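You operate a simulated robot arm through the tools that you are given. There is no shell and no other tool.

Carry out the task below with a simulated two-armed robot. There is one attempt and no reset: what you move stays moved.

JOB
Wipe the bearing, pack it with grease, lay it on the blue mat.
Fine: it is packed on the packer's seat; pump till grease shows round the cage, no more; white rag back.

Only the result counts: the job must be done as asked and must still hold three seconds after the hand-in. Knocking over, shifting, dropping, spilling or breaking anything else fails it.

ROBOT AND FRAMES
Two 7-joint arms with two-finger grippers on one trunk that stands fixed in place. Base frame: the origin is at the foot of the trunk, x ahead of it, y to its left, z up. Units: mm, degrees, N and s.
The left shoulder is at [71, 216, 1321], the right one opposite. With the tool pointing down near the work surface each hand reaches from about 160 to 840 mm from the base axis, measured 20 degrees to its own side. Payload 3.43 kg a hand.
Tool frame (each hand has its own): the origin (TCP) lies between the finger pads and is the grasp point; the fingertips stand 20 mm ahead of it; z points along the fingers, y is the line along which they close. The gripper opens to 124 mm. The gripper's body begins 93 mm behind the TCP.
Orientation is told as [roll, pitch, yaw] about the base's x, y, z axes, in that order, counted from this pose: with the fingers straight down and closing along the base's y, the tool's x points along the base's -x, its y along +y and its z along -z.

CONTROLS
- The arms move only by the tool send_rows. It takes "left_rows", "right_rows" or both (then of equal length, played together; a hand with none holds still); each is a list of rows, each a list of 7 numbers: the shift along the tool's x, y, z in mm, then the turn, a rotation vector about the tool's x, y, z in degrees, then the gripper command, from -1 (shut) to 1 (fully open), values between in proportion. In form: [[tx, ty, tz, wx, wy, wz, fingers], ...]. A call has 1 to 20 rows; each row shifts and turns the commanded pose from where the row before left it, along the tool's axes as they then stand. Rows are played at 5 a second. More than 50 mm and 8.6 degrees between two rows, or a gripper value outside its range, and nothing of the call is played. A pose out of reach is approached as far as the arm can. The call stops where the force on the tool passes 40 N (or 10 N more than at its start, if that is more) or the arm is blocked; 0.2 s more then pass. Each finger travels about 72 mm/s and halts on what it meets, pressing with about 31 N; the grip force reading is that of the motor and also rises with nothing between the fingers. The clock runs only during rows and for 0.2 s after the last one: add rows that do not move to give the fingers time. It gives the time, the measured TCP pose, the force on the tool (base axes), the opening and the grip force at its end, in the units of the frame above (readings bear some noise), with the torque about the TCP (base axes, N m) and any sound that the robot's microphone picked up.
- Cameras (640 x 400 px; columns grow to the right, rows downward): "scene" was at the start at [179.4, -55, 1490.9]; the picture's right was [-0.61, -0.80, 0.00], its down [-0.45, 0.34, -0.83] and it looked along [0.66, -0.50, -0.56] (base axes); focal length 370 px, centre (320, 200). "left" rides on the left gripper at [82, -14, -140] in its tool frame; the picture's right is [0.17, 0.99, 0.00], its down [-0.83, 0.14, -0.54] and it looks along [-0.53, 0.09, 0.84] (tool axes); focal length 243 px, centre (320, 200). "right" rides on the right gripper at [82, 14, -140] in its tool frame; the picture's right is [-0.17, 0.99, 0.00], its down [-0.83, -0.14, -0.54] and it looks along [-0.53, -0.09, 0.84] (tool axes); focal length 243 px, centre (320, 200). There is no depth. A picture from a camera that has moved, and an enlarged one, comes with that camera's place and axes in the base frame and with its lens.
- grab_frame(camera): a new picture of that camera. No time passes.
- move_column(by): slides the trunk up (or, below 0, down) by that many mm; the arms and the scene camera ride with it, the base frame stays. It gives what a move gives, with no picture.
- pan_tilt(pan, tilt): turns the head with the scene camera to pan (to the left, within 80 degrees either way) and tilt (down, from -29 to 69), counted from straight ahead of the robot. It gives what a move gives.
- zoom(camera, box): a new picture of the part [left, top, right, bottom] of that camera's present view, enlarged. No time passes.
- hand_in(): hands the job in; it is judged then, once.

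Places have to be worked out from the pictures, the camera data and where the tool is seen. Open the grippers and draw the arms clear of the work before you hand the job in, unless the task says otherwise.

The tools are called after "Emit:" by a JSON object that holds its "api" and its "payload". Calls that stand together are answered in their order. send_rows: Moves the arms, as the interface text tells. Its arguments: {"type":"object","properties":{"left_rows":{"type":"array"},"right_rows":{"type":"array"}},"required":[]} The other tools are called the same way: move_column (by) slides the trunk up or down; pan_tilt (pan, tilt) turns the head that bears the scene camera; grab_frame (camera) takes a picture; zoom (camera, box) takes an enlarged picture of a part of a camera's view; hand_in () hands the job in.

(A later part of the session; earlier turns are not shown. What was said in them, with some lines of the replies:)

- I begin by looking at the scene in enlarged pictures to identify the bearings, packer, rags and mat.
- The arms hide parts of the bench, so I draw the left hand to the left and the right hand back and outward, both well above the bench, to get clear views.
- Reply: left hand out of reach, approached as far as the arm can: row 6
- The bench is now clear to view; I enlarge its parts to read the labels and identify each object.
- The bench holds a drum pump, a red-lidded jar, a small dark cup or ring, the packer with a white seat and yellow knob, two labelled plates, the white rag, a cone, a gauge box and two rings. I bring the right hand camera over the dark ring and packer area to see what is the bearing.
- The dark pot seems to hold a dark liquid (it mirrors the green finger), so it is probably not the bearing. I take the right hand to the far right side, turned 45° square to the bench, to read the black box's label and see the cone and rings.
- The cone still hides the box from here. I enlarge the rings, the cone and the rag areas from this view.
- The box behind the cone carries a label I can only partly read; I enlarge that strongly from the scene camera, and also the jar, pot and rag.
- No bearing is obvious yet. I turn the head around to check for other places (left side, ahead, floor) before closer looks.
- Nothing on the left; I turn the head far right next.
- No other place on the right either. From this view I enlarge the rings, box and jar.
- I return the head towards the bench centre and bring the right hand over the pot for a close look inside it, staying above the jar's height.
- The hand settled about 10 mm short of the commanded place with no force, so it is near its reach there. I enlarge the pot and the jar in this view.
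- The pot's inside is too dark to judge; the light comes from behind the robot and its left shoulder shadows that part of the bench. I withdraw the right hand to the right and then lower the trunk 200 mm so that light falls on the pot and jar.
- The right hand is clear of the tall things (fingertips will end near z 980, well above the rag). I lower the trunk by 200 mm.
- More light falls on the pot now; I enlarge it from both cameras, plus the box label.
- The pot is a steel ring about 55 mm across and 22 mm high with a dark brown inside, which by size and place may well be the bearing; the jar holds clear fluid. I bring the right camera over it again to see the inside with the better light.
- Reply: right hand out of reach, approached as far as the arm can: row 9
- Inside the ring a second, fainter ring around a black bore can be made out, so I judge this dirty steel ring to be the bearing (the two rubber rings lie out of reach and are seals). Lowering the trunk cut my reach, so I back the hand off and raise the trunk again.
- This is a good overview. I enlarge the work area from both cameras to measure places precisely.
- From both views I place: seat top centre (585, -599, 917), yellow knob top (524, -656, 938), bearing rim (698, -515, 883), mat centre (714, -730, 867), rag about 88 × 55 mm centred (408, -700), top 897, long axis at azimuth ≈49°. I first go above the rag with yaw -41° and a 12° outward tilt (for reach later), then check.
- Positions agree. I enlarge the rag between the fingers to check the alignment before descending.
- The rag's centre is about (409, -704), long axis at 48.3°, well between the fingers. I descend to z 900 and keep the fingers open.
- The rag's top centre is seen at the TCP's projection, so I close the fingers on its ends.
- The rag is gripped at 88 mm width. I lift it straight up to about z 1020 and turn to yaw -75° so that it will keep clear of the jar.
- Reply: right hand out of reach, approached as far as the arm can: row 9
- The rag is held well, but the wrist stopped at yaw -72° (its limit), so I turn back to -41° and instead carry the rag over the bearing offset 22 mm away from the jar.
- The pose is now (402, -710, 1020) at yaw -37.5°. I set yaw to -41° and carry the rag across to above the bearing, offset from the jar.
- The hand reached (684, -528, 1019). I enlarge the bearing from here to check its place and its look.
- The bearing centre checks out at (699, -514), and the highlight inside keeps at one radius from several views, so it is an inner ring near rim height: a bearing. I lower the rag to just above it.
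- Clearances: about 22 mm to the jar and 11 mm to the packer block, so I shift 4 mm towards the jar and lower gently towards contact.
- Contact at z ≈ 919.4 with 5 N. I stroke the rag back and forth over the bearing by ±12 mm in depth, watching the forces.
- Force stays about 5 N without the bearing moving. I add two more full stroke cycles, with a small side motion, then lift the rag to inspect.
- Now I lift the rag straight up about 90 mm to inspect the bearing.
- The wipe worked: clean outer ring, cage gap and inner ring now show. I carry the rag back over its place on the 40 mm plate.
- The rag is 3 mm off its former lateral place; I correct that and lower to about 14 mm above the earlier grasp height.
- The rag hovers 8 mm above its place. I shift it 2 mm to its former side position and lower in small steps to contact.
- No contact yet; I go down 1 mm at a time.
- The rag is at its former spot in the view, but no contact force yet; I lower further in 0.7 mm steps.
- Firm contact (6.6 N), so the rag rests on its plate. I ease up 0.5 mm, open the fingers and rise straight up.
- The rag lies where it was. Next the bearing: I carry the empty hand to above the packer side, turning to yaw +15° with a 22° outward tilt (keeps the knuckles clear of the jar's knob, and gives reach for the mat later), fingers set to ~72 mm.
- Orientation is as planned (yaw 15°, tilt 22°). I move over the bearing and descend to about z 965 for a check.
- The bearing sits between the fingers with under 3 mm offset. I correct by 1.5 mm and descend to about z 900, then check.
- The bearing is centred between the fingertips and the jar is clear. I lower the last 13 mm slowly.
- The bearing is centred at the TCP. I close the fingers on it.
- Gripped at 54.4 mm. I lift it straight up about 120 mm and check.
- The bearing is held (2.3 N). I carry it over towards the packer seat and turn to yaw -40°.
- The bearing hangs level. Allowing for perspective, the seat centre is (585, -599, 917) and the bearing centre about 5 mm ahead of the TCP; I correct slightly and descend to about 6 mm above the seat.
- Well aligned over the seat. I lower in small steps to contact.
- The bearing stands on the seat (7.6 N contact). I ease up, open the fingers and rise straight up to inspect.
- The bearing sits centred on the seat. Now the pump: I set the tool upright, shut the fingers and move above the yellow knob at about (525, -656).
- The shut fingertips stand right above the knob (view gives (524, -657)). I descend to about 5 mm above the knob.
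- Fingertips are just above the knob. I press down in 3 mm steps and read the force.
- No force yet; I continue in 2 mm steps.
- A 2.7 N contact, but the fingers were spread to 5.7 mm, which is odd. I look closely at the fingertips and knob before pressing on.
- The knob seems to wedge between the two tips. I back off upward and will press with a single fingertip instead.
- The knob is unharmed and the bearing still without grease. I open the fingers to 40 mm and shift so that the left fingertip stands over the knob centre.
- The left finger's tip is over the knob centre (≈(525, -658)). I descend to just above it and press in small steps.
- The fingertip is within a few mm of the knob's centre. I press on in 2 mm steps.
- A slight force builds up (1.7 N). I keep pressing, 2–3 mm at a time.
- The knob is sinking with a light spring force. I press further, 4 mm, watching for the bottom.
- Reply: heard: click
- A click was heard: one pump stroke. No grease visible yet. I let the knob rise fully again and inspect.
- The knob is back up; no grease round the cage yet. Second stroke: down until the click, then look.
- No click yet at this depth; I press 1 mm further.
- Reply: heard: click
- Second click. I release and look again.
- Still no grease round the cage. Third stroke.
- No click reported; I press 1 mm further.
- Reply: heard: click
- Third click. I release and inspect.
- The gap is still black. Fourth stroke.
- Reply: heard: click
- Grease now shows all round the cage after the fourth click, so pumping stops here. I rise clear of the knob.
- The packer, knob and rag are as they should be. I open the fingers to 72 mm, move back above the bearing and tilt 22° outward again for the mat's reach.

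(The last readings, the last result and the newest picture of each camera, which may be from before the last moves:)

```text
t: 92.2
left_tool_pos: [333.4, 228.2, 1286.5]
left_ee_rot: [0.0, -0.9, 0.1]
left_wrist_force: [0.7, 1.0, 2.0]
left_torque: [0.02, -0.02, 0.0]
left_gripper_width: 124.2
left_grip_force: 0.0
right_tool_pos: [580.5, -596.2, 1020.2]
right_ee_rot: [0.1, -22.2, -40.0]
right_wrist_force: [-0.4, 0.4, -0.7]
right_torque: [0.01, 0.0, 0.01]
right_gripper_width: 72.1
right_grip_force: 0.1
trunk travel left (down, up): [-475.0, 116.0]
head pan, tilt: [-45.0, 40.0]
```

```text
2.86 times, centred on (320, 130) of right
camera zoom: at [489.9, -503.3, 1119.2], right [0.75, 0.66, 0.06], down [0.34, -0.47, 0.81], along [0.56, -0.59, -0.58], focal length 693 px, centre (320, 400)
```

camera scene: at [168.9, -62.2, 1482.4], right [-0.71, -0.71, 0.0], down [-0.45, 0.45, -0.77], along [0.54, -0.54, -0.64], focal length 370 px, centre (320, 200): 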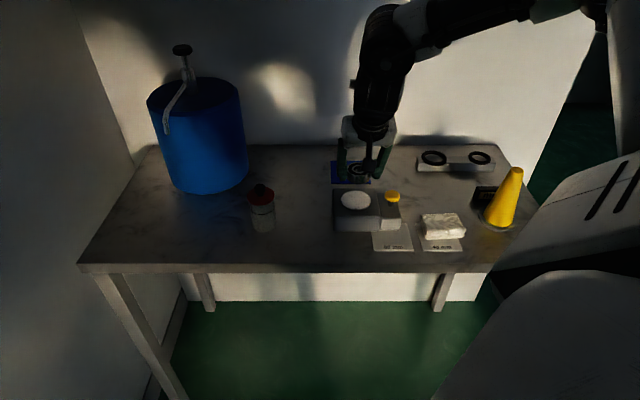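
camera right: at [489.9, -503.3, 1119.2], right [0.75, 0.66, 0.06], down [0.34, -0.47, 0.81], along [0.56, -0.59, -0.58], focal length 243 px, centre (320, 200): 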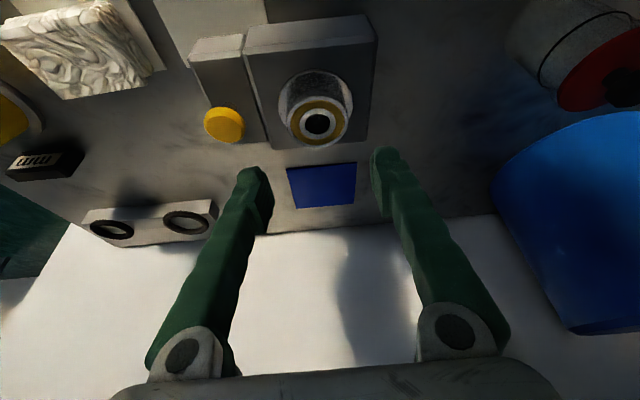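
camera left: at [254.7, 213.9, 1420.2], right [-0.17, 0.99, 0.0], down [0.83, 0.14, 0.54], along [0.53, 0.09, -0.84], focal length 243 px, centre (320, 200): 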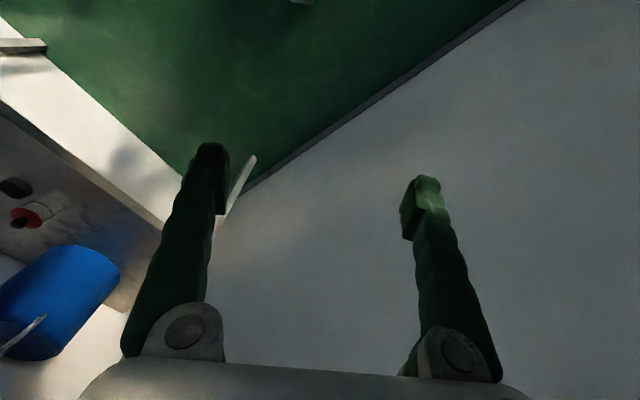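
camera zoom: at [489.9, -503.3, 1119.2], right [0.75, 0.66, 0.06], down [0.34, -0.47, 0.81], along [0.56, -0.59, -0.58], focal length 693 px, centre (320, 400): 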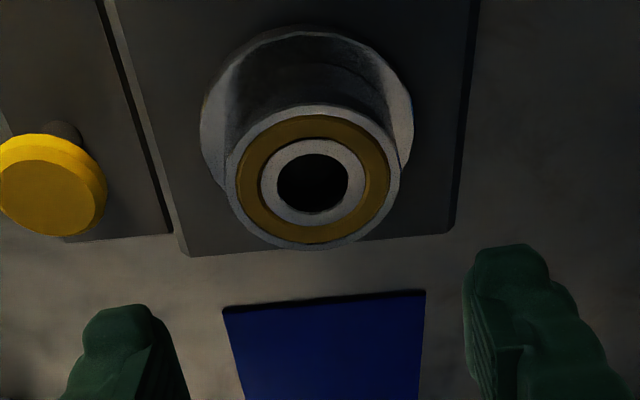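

The bearing centre is about 6 mm ahead of the TCP, as before. I descend beside it to z ≈ 944.

Emit:
{"api": "send_rows", "payload": {"right_rows": [[8.75, 0.3, 21.6, 0, 0, 0, 0.16], [8.75, 0.3, 21.6, 0, 0, 0, 0.16], [8.75, 0, 21.6, 0, 0, 0, 0.16], [1.1, 0, 2.8, 0, 0, 0, 0.16], [1.0, 0, 2.4, 0, 0, 0, 0.16], [0, 0, 0, 0, 0, 0, 0.16]]}}

Emit:
{"api": "zoom", "payload": {"camera": "right", "box": [240, 90, 400, 230]}}

Emit:
{"api": "zoom", "payload": {"camera": "scene", "box": [325, 160, 415, 230]}}

```text
t: 93.5
left_tool_pos: [333.9, 229.3, 1287.6]
left_ee_rot: [0.0, -0.9, 0.2]
left_wrist_force: [0.0, 0.1, 0.8]
left_torque: [0.04, 0.0, 0.02]
left_gripper_width: 124.0
left_grip_force: 0.1
right_tool_pos: [581.1, -596.7, 944.4]
right_ee_rot: [-0.1, -22.1, -40.1]
right_wrist_force: [-0.6, -0.2, 0.4]
right_torque: [0.0, -0.01, -0.02]
right_gripper_width: 72.0
right_grip_force: 0.1
trunk travel left (down, up): [-475.0, 116.0]
head pan, tilt: [-45.0, 40.0]
```

```text
2.86 times, centred on (320, 160) of right
camera zoom: at [491.3, -503.1, 1043.5], right [0.75, 0.66, 0.06], down [0.34, -0.47, 0.81], along [0.56, -0.59, -0.58], focal length 693 px, centre (320, 314)
```

zoom: 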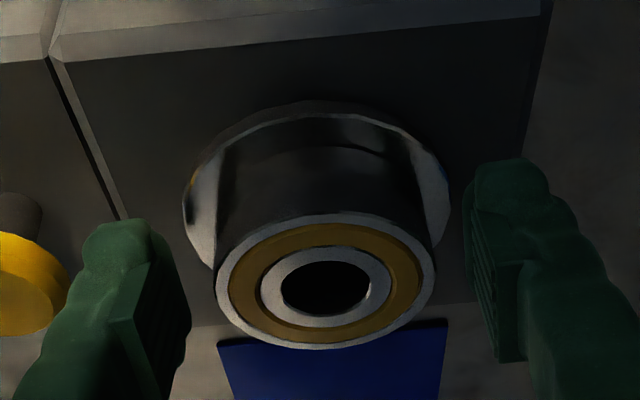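

```text
5.71 times, centred on (370, 195) of scene
camera zoom: at [169.3, -61.6, 1482.4], right [-0.71, -0.71, 0.0], down [-0.45, 0.45, -0.77], along [0.54, -0.54, -0.64], focal length 2116 px, centre (34, 229)
```

zoom: 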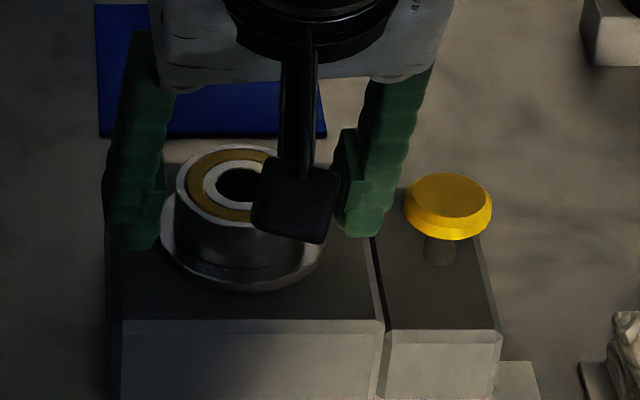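

Centred between the fingers; I close on the bearing.

Emit:
{"api": "send_rows", "payload": {"right_rows": [[0, 0, 0, 0, 0, 0, 0.0], [0, 0, 0, 0, 0, 0, -0.2], [0, 0, 0, 0, 0, 0, -0.5], [0, 0, 0, 0, 0, 0, -0.5]]}}

Emit:
{"api": "zoom", "payload": {"camera": "right", "box": [240, 90, 400, 230]}}

```text
t: 94.5
left_tool_pos: [334.1, 228.7, 1287.1]
left_ee_rot: [0.0, -1.0, 0.2]
left_wrist_force: [-0.4, 0.0, -0.8]
left_torque: [0.0, 0.02, -0.02]
left_gripper_width: 124.0
left_grip_force: 0.1
right_tool_pos: [580.5, -595.5, 943.8]
right_ee_rot: [0.0, -22.2, -40.1]
right_wrist_force: [-0.5, -0.5, -0.6]
right_torque: [-0.01, 0.0, 0.01]
right_gripper_width: 54.8
right_grip_force: 31.1
trunk travel left (down, up): [-475.0, 116.0]
head pan, tilt: [-45.0, 40.0]
```

```text
2.86 times, centred on (320, 160) of right
camera zoom: at [491.2, -503.1, 1043.6], right [0.75, 0.66, 0.06], down [0.34, -0.47, 0.81], along [0.56, -0.59, -0.58], focal length 693 px, centre (320, 314)
```

zoom: 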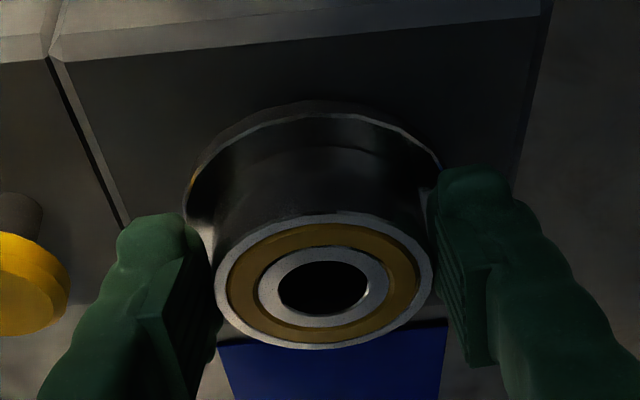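

Gripped again. I lift straight up 55 mm off the seat, then carry it outward over the mat.

Emit:
{"api": "send_rows", "payload": {"right_rows": [[-3.75, 0, -9.3, 0, 0, 0, -0.5], [-8.4, 0, -20.9, 0, 0, 0, -0.5], [-8.4, 0, -20.9, 0, 0, 0, -0.5], [0, 0, 0, 0, 0, 0, -0.5], [-33.3, -3.1, 13.5, 0, 0, 0, -0.5], [-33.3, -3.1, 13.5, 0, 0, 0, -0.5], [-33.3, -3.1, 13.5, 0, 0, 0, -0.5], [-33.3, -3.1, 13.5, 0, 0, 0, -0.5], [-33.3, -3.1, 13.5, 0, 0, 0, -0.5], [0, 0, 0, 0, 0, 0, -0.5]]}}

Emit:
{"api": "grab_frame", "payload": {"camera": "right"}}

Emit:
{"api": "grab_frame", "payload": {"camera": "scene"}}

```text
t: 96.8
left_tool_pos: [334.4, 227.9, 1288.1]
left_ee_rot: [-0.1, -0.9, 0.2]
left_wrist_force: [-0.2, -0.8, 0.6]
left_torque: [0.02, -0.07, 0.02]
left_gripper_width: 123.9
left_grip_force: 0.1
right_tool_pos: [706.4, -725.4, 998.6]
right_ee_rot: [0.0, -22.1, -40.0]
right_wrist_force: [-1.1, -0.2, -0.7]
right_torque: [0.01, 0.01, -0.02]
right_gripper_width: 54.6
right_grip_force: 31.0
trunk travel left (down, up): [-475.0, 116.0]
head pan, tilt: [-45.0, 40.0]
```

```text
taken
camera right: at [616.9, -631.7, 1098.4], right [0.75, 0.66, 0.06], down [0.34, -0.47, 0.81], along [0.56, -0.59, -0.58], focal length 243 px, centre (320, 200)
```

right: 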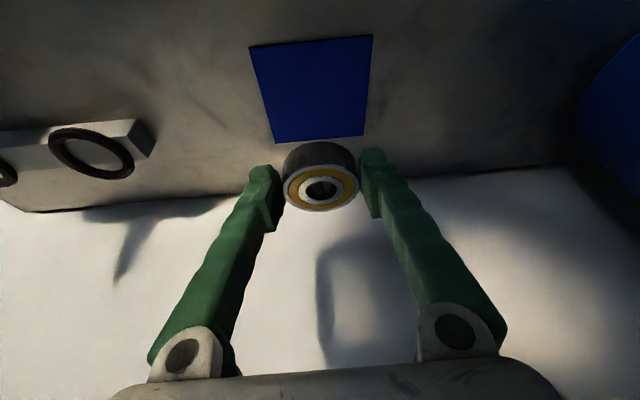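

```text
taken
camera scene: at [168.5, -61.7, 1482.5], right [-0.71, -0.71, 0.0], down [-0.45, 0.45, -0.77], along [0.54, -0.54, -0.64], focal length 370 px, centre (320, 200)
```

scene: 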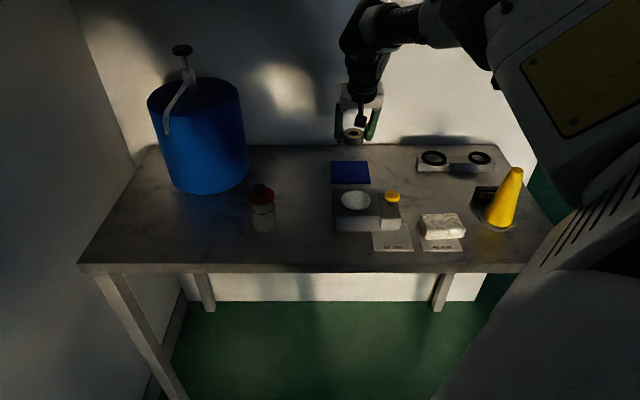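

The hand reaches the mat well. The mat centre from this view is about (719, -734) and the bearing would land ~8 mm short of it, so I move 5 mm outward and descend to just above the mat.

Emit:
{"api": "send_rows", "payload": {"right_rows": [[-4.6, 0, 1.9, 0, 0, 0, -0.5], [12.4, 0, 30.6, 0, 0, 0, -0.5], [12.4, 0, 30.6, 0, 0, 0, -0.5], [12.4, 0, 30.6, 0, 0, 0, -0.5], [0, 0, 0, 0, 0, 0, -0.5]]}}

Emit:
{"api": "grab_frame", "payload": {"camera": "right"}}

Emit:
{"api": "zoom", "payload": {"camera": "scene", "box": [310, 110, 420, 210]}}

```text
t: 98.0
left_tool_pos: [334.1, 227.8, 1287.7]
left_ee_rot: [0.0, -0.9, 0.1]
left_wrist_force: [-0.7, 0.1, -0.4]
left_torque: [0.03, 0.03, 0.02]
left_gripper_width: 124.0
left_grip_force: 0.0
right_tool_pos: [710.3, -725.9, 899.4]
right_ee_rot: [0.0, -22.2, -40.1]
right_wrist_force: [-1.3, -0.1, -2.1]
right_torque: [0.01, 0.02, -0.01]
right_gripper_width: 54.6
right_grip_force: 30.9
trunk travel left (down, up): [-475.0, 116.0]
head pan, tilt: [-45.0, 40.0]
```

```text
taken
camera right: at [621.0, -633.0, 998.2], right [0.75, 0.66, 0.06], down [0.34, -0.47, 0.81], along [0.56, -0.59, -0.58], focal length 243 px, centre (320, 200)
```

right: 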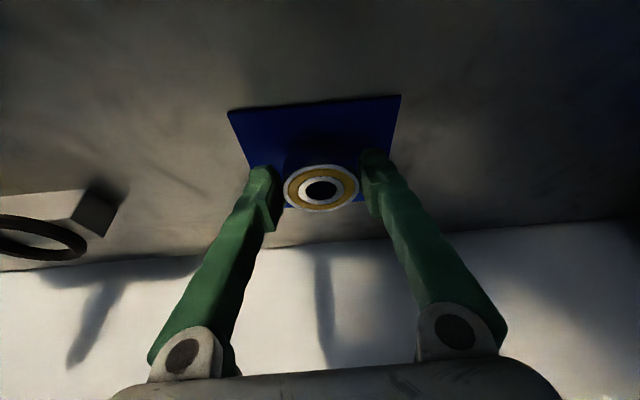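

```text
4.00 times, centred on (365, 160) of scene
camera zoom: at [168.8, -61.7, 1482.5], right [-0.71, -0.71, 0.0], down [-0.45, 0.45, -0.77], along [0.54, -0.54, -0.64], focal length 1481 px, centre (140, 360)
```

zoom: 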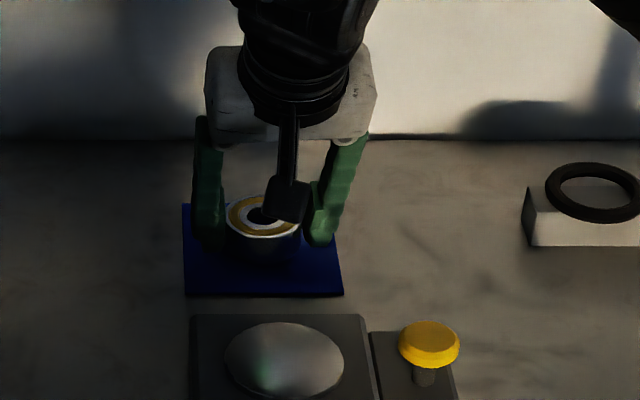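

The bearing hangs over the middle of the mat. I lower gently to contact.

Emit:
{"api": "send_rows", "payload": {"right_rows": [[0.75, 0, 1.85, 0, 0, 0, -0.5], [0.75, 0, 1.85, 0, 0, 0, -0.5], [0.56, 0, 1.4, 0, 0, 0, -0.5], [0, 0, 0, 0, 0, 0, -0.5]]}}

Emit:
{"api": "send_rows", "payload": {"right_rows": [[0.38, 0, 0.93, 0, 0, 0, -0.5], [0, 0, 0, 0, 0, 0, -0.5]]}}

```text
t: 99.0
left_tool_pos: [333.8, 228.1, 1287.8]
left_ee_rot: [0.0, -0.9, 0.2]
left_wrist_force: [0.6, 0.6, 0.0]
left_torque: [0.0, 0.02, 0.01]
left_gripper_width: 124.1
left_grip_force: 0.1
right_tool_pos: [711.3, -724.9, 894.7]
right_ee_rot: [0.0, -22.1, -40.1]
right_wrist_force: [-0.1, -1.0, -3.0]
right_torque: [0.01, -0.01, 0.01]
right_gripper_width: 54.5
right_grip_force: 31.0
trunk travel left (down, up): [-475.0, 116.0]
head pan, tilt: [-45.0, 40.0]
```

```text
t: 99.5
left_tool_pos: [333.9, 228.1, 1288.4]
left_ee_rot: [-0.1, -0.9, 0.2]
left_wrist_force: [0.4, -0.1, 0.9]
left_torque: [0.03, -0.02, -0.01]
left_gripper_width: 124.4
left_grip_force: 0.1
right_tool_pos: [712.6, -726.2, 893.5]
right_ee_rot: [0.0, -22.2, -40.1]
right_wrist_force: [0.0, 0.0, -2.5]
right_torque: [0.03, 0.01, -0.04]
right_gripper_width: 54.5
right_grip_force: 31.2
trunk travel left (down, up): [-475.0, 116.0]
head pan, tilt: [-45.0, 40.0]
```

Still hanging freely (-2.5 N); I go on in 1 mm steps.

Emit:
{"api": "send_rows", "payload": {"right_rows": [[0.38, 0, 0.93, 0, 0, 0, -0.5], [0, 0, 0, 0, 0, 0, -0.5]]}}

Emit:
{"api": "send_rows", "payload": {"right_rows": [[0.38, 0, 0.93, 0, 0, 0, -0.5], [0, 0, 0, 0, 0, 0, -0.5]]}}

```text
t: 100.2
left_tool_pos: [334.5, 229.7, 1286.6]
left_ee_rot: [-0.1, -0.9, 0.2]
left_wrist_force: [-0.1, 0.4, 0.2]
left_torque: [-0.04, 0.04, 0.01]
left_gripper_width: 123.9
left_grip_force: 0.0
right_tool_pos: [710.8, -727.0, 893.3]
right_ee_rot: [0.0, -22.1, -40.0]
right_wrist_force: [0.4, 1.3, -1.7]
right_torque: [0.02, -0.02, 0.01]
right_gripper_width: 54.6
right_grip_force: 31.0
trunk travel left (down, up): [-475.0, 116.0]
head pan, tilt: [-45.0, 40.0]
```

```text
t: 100.8
left_tool_pos: [334.0, 227.8, 1287.4]
left_ee_rot: [0.0, -1.0, 0.1]
left_wrist_force: [0.5, 0.0, -0.2]
left_torque: [0.01, 0.03, 0.0]
left_gripper_width: 124.0
left_grip_force: 0.1
right_tool_pos: [709.3, -725.3, 892.0]
right_ee_rot: [0.0, -22.0, -40.1]
right_wrist_force: [0.2, -0.1, -2.2]
right_torque: [0.04, 0.0, -0.03]
right_gripper_width: 54.7
right_grip_force: 31.0
trunk travel left (down, up): [-475.0, 116.0]
head pan, tilt: [-45.0, 40.0]
```

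Emit:
{"api": "send_rows", "payload": {"right_rows": [[0.38, 0, 0.93, 0, 0, 0, -0.5], [0, 0, 0, 0, 0, 0, -0.5]]}}

Emit:
{"api": "zoom", "payload": {"camera": "scene", "box": [325, 140, 405, 195]}}

```text
t: 101.3
left_tool_pos: [333.1, 228.3, 1287.2]
left_ee_rot: [0.0, -0.9, 0.2]
left_wrist_force: [0.7, -0.2, -0.3]
left_torque: [-0.04, 0.0, -0.03]
left_gripper_width: 123.8
left_grip_force: 0.1
right_tool_pos: [710.8, -726.7, 891.2]
right_ee_rot: [0.0, -22.0, -40.1]
right_wrist_force: [-0.2, -1.4, 0.5]
right_torque: [0.04, -0.04, -0.01]
right_gripper_width: 54.8
right_grip_force: 31.8
trunk travel left (down, up): [-475.0, 116.0]
head pan, tilt: [-45.0, 40.0]
```

```text
7.27 times, centred on (365, 168) of scene
camera zoom: at [169.1, -61.6, 1482.4], right [-0.71, -0.71, 0.0], down [-0.45, 0.45, -0.77], along [0.54, -0.54, -0.64], focal length 2693 px, centre (-7, 436)
```

zoom: 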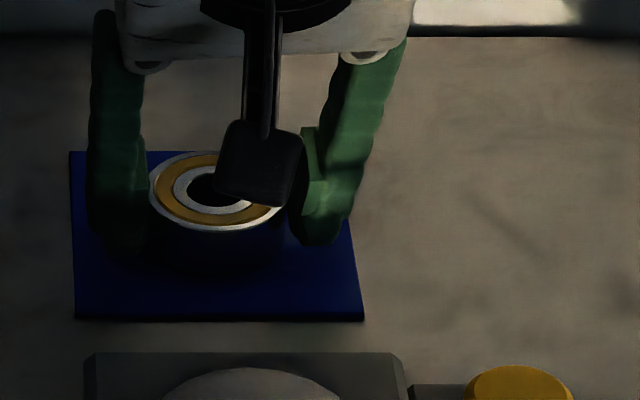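

Weight is coming off the hand (contact). One more 0.6 mm step.

Emit:
{"api": "send_rows", "payload": {"right_rows": [[0.23, 0, 0.56, 0, 0, 0, -0.5], [0, 0, 0, 0, 0, 0, -0.5]]}}

```text
t: 102.0
left_tool_pos: [334.3, 228.9, 1287.0]
left_ee_rot: [0.0, -1.0, 0.1]
left_wrist_force: [-0.3, -0.4, 0.3]
left_torque: [0.0, 0.01, -0.01]
left_gripper_width: 124.1
left_grip_force: 0.1
right_tool_pos: [710.6, -727.1, 892.2]
right_ee_rot: [0.0, -22.2, -40.0]
right_wrist_force: [0.3, -0.8, 5.4]
right_torque: [0.05, 0.04, 0.02]
right_gripper_width: 54.6
right_grip_force: 31.0
trunk travel left (down, up): [-475.0, 116.0]
head pan, tilt: [-45.0, 40.0]
```

Firm contact (5.4 N): the bearing stands on the mat. I ease up, open the fingers and rise straight up.

Emit:
{"api": "send_rows", "payload": {"right_rows": [[-0.15, 0, -0.4, 0, 0, 0, -0.5], [0, 0, 0, 0, 0, 0, -0.1], [0, 0, 0, 0, 0, 0, 0.16], [0, 0, 0, 0, 0, 0, 0.16], [-3.75, 0, -9.3, 0, 0, 0, 0.16], [-11, 0, -27.8, 0, 0, 0, 0.16], [-15, 0, -37, 0, 0, 0, 0.16], [-15, 0, -37, 0, 0, 0, 0.16], [0, 0, 0, 0, 0, 0, 0.16]]}}

Emit:
{"api": "grab_frame", "payload": {"camera": "right"}}

Emit:
{"api": "zoom", "payload": {"camera": "scene", "box": [325, 130, 435, 210]}}

```text
t: 104.0
left_tool_pos: [335.1, 228.2, 1287.3]
left_ee_rot: [-0.1, -0.8, 0.1]
left_wrist_force: [0.2, -0.3, -0.6]
left_torque: [-0.01, 0.02, 0.02]
left_gripper_width: 123.9
left_grip_force: 0.0
right_tool_pos: [709.8, -725.9, 1010.3]
right_ee_rot: [-0.1, -22.0, -40.1]
right_wrist_force: [-0.1, -0.5, -1.6]
right_torque: [0.02, -0.01, -0.02]
right_gripper_width: 71.8
right_grip_force: 0.0
trunk travel left (down, up): [-475.0, 116.0]
head pan, tilt: [-45.0, 40.0]
```

```text
taken
camera right: at [620.4, -632.4, 1109.2], right [0.75, 0.66, 0.06], down [0.34, -0.47, 0.81], along [0.56, -0.59, -0.58], focal length 243 px, centre (320, 200)
```

right: 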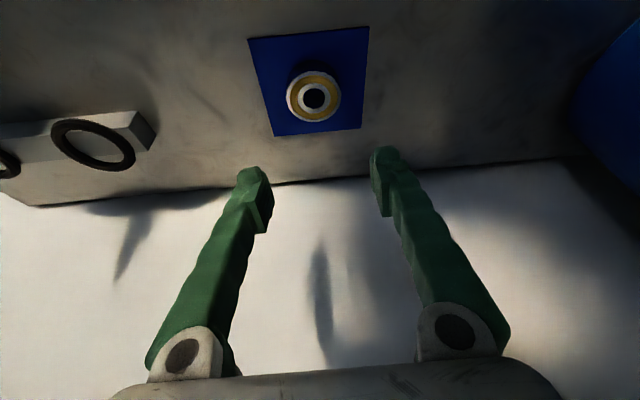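

```text
5.00 times, centred on (380, 170) of scene
camera zoom: at [169.6, -62.0, 1482.3], right [-0.71, -0.71, 0.0], down [-0.45, 0.45, -0.77], along [0.54, -0.54, -0.64], focal length 1851 px, centre (20, 350)
```

zoom: 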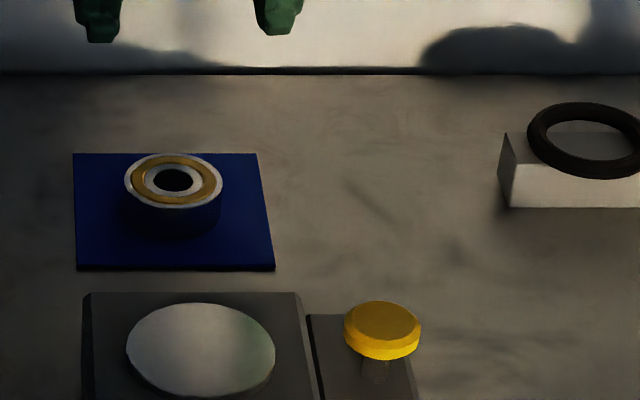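

The packed bearing rests in the middle of the mat. I draw the right hand up and back, clear of the work, and open it fully.

Emit:
{"api": "send_rows", "payload": {"right_rows": [[34, 0, -31.7, 0, 0, 0, 0.16], [34, 0, -31.7, 0, 0, 0, 0.16], [34, 0, -31.7, 0, 0, 0, 0.16], [34, 0, -31.7, 0, 0, 0, 0.5], [34, 0, -31.7, 0, 0, 0, 1], [34, 0, -31.7, 0, 0, 0, 1], [34, 0, -31.7, 0, 0, 0, 1], [34, 0, -31.7, 0, 0, 0, 1], [34, 0, -31.7, 0, 0, 0, 1], [0, 0, 0, 0, 0, 0, 1]]}}

Emit:
{"api": "grab_frame", "payload": {"camera": "scene"}}

Emit:
{"api": "grab_frame", "payload": {"camera": "right"}}

```text
t: 106.2
left_tool_pos: [334.3, 229.2, 1286.8]
left_ee_rot: [0.1, -0.9, 0.1]
left_wrist_force: [0.2, -0.2, 0.4]
left_torque: [-0.04, -0.01, 0.03]
left_gripper_width: 123.9
left_grip_force: 0.1
right_tool_pos: [485.7, -560.5, 1127.9]
right_ee_rot: [0.2, -21.9, -39.8]
right_wrist_force: [0.0, 0.5, 0.0]
right_torque: [0.0, 0.0, -0.04]
right_gripper_width: 124.2
right_grip_force: 0.0
right hand out of reach, approached as far as the arm can: row 7, 8, 9
trunk travel left (down, up): [-475.0, 116.0]
head pan, tilt: [-45.0, 40.0]
```

```text
taken
camera scene: at [168.7, -61.9, 1482.4], right [-0.71, -0.71, 0.0], down [-0.45, 0.45, -0.77], along [0.54, -0.54, -0.64], focal length 370 px, centre (320, 200)
```

scene: 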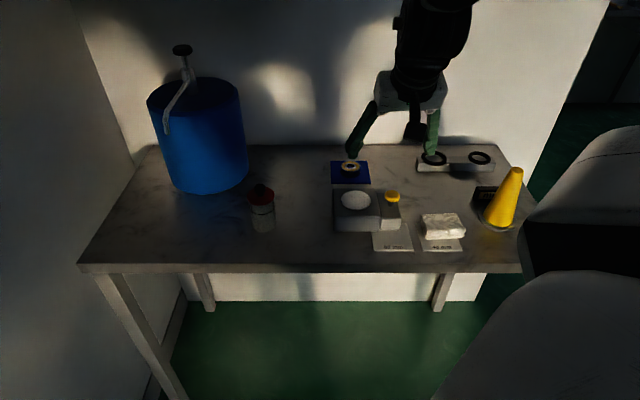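

```text
taken
camera right: at [395.7, -468.9, 1227.5], right [0.75, 0.66, 0.06], down [0.35, -0.47, 0.81], along [0.56, -0.58, -0.58], focal length 243 px, centre (320, 200)
```

right: 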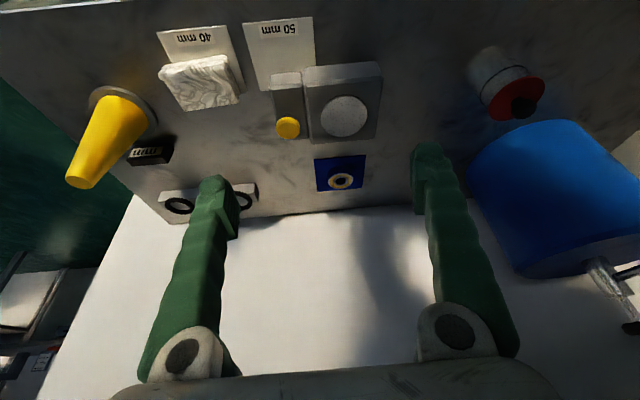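

Everything is in place. I level the hand and draw it further back off the bench.

Emit:
{"api": "send_rows", "payload": {"right_rows": [[0, 0, 0, 0, 7.33, 0, 1], [0, 0, 0, 0, 7.33, 0, 1], [0, 0, 0, 0, 7.34, 0, 1], [34, 10.6, -16, 0, 0, 0, 1], [34, 10.6, -16, 0, 0, 0, 1], [34, 10.6, -16, 0, 0, 0, 1], [34, 10.6, -16, 0, 0, 0, 1], [34, 10.6, -16, 0, 0, 0, 1], [0, 0, 0, 0, 0, 0, 1]]}}

Emit:
{"api": "grab_frame", "payload": {"camera": "scene"}}

Emit:
{"api": "zoom", "payload": {"camera": "scene", "box": [320, 140, 480, 260]}}

Emit:
{"api": "zoom", "payload": {"camera": "scene", "box": [335, 155, 370, 185]}}

```text
t: 108.2
left_tool_pos: [334.6, 228.3, 1288.5]
left_ee_rot: [0.0, -0.9, 0.0]
left_wrist_force: [0.6, 0.2, -0.3]
left_torque: [0.0, -0.01, 0.0]
left_gripper_width: 124.1
left_grip_force: 0.0
right_tool_pos: [438.2, -490.6, 1170.1]
right_ee_rot: [0.0, 0.0, -40.1]
right_wrist_force: [-0.6, 1.1, -0.1]
right_torque: [0.04, 0.0, 0.01]
right_gripper_width: 124.4
right_grip_force: 0.0
right hand out of reach, approached as far as the arm can: row 6, 7, 8
trunk travel left (down, up): [-475.0, 116.0]
head pan, tilt: [-45.0, 40.0]
```

```text
taken
camera scene: at [169.6, -62.2, 1482.3], right [-0.71, -0.71, 0.0], down [-0.45, 0.45, -0.77], along [0.54, -0.54, -0.64], focal length 370 px, centre (320, 200)
```

scene: 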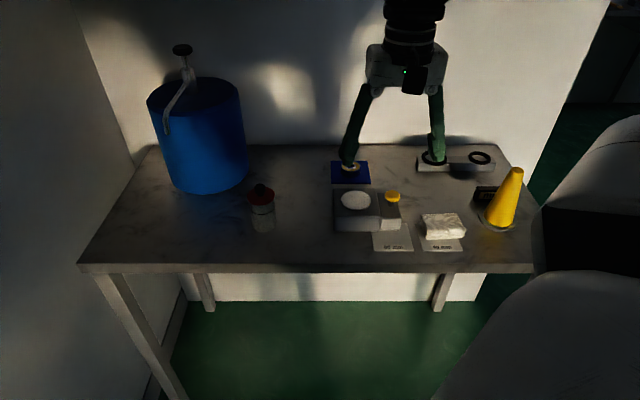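

```text
3.33 times, centred on (400, 200) of scene
camera zoom: at [169.6, -62.2, 1482.3], right [-0.71, -0.71, 0.0], down [-0.45, 0.45, -0.77], along [0.54, -0.54, -0.64], focal length 1234 px, centre (53, 200)
```

zoom: 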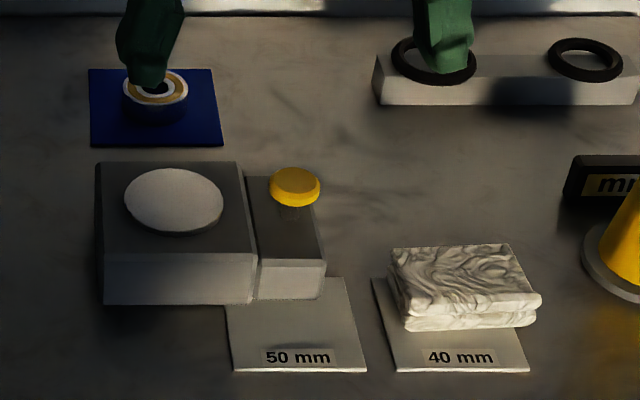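

```text
13.33 times, centred on (352, 170) of scene
camera zoom: at [169.6, -62.2, 1482.3], right [-0.71, -0.71, 0.0], down [-0.45, 0.45, -0.77], along [0.54, -0.54, -0.64], focal length 4937 px, centre (-113, 600)
```

zoom: 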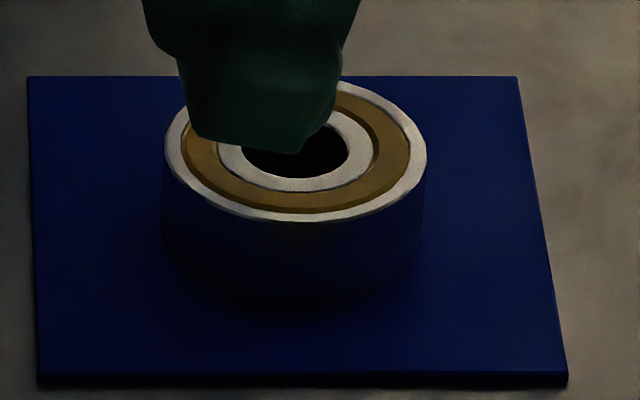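

The bearing is wiped, its cage shows grease, and it lies flat on the blue mat. The rag is back on its plate, nothing else has moved, and both hands are open and clear. I hand in.

Emit:
{"api": "hand_in", "payload": {}}

```text
The job is handed in.
```

The bearing is wiped, packed with grease and lying flat in the middle of the blue mat. The job is handed in, but no verdict came back.

- **Wiping:** I rubbed the bearing with the white rag where it stood. Afterwards the clean outer ring, the cage gap and the inner ring could all be seen.
- **Packing:** I set the bearing on the packer's seat and pumped four strokes, counted by the clicks. After the fourth, amber grease showed all round the cage, so I stopped. Before that, one try at pressing the knob with both fingertips slipped off with no click. I count it as no stroke.
- **Rag:** It is back on the 40 mm plate within about 2 mm of where it lay.
- **Everything else:** In the last pictures nothing else had moved, tipped or spilled. Both grippers are open and the arms are clear of the work.
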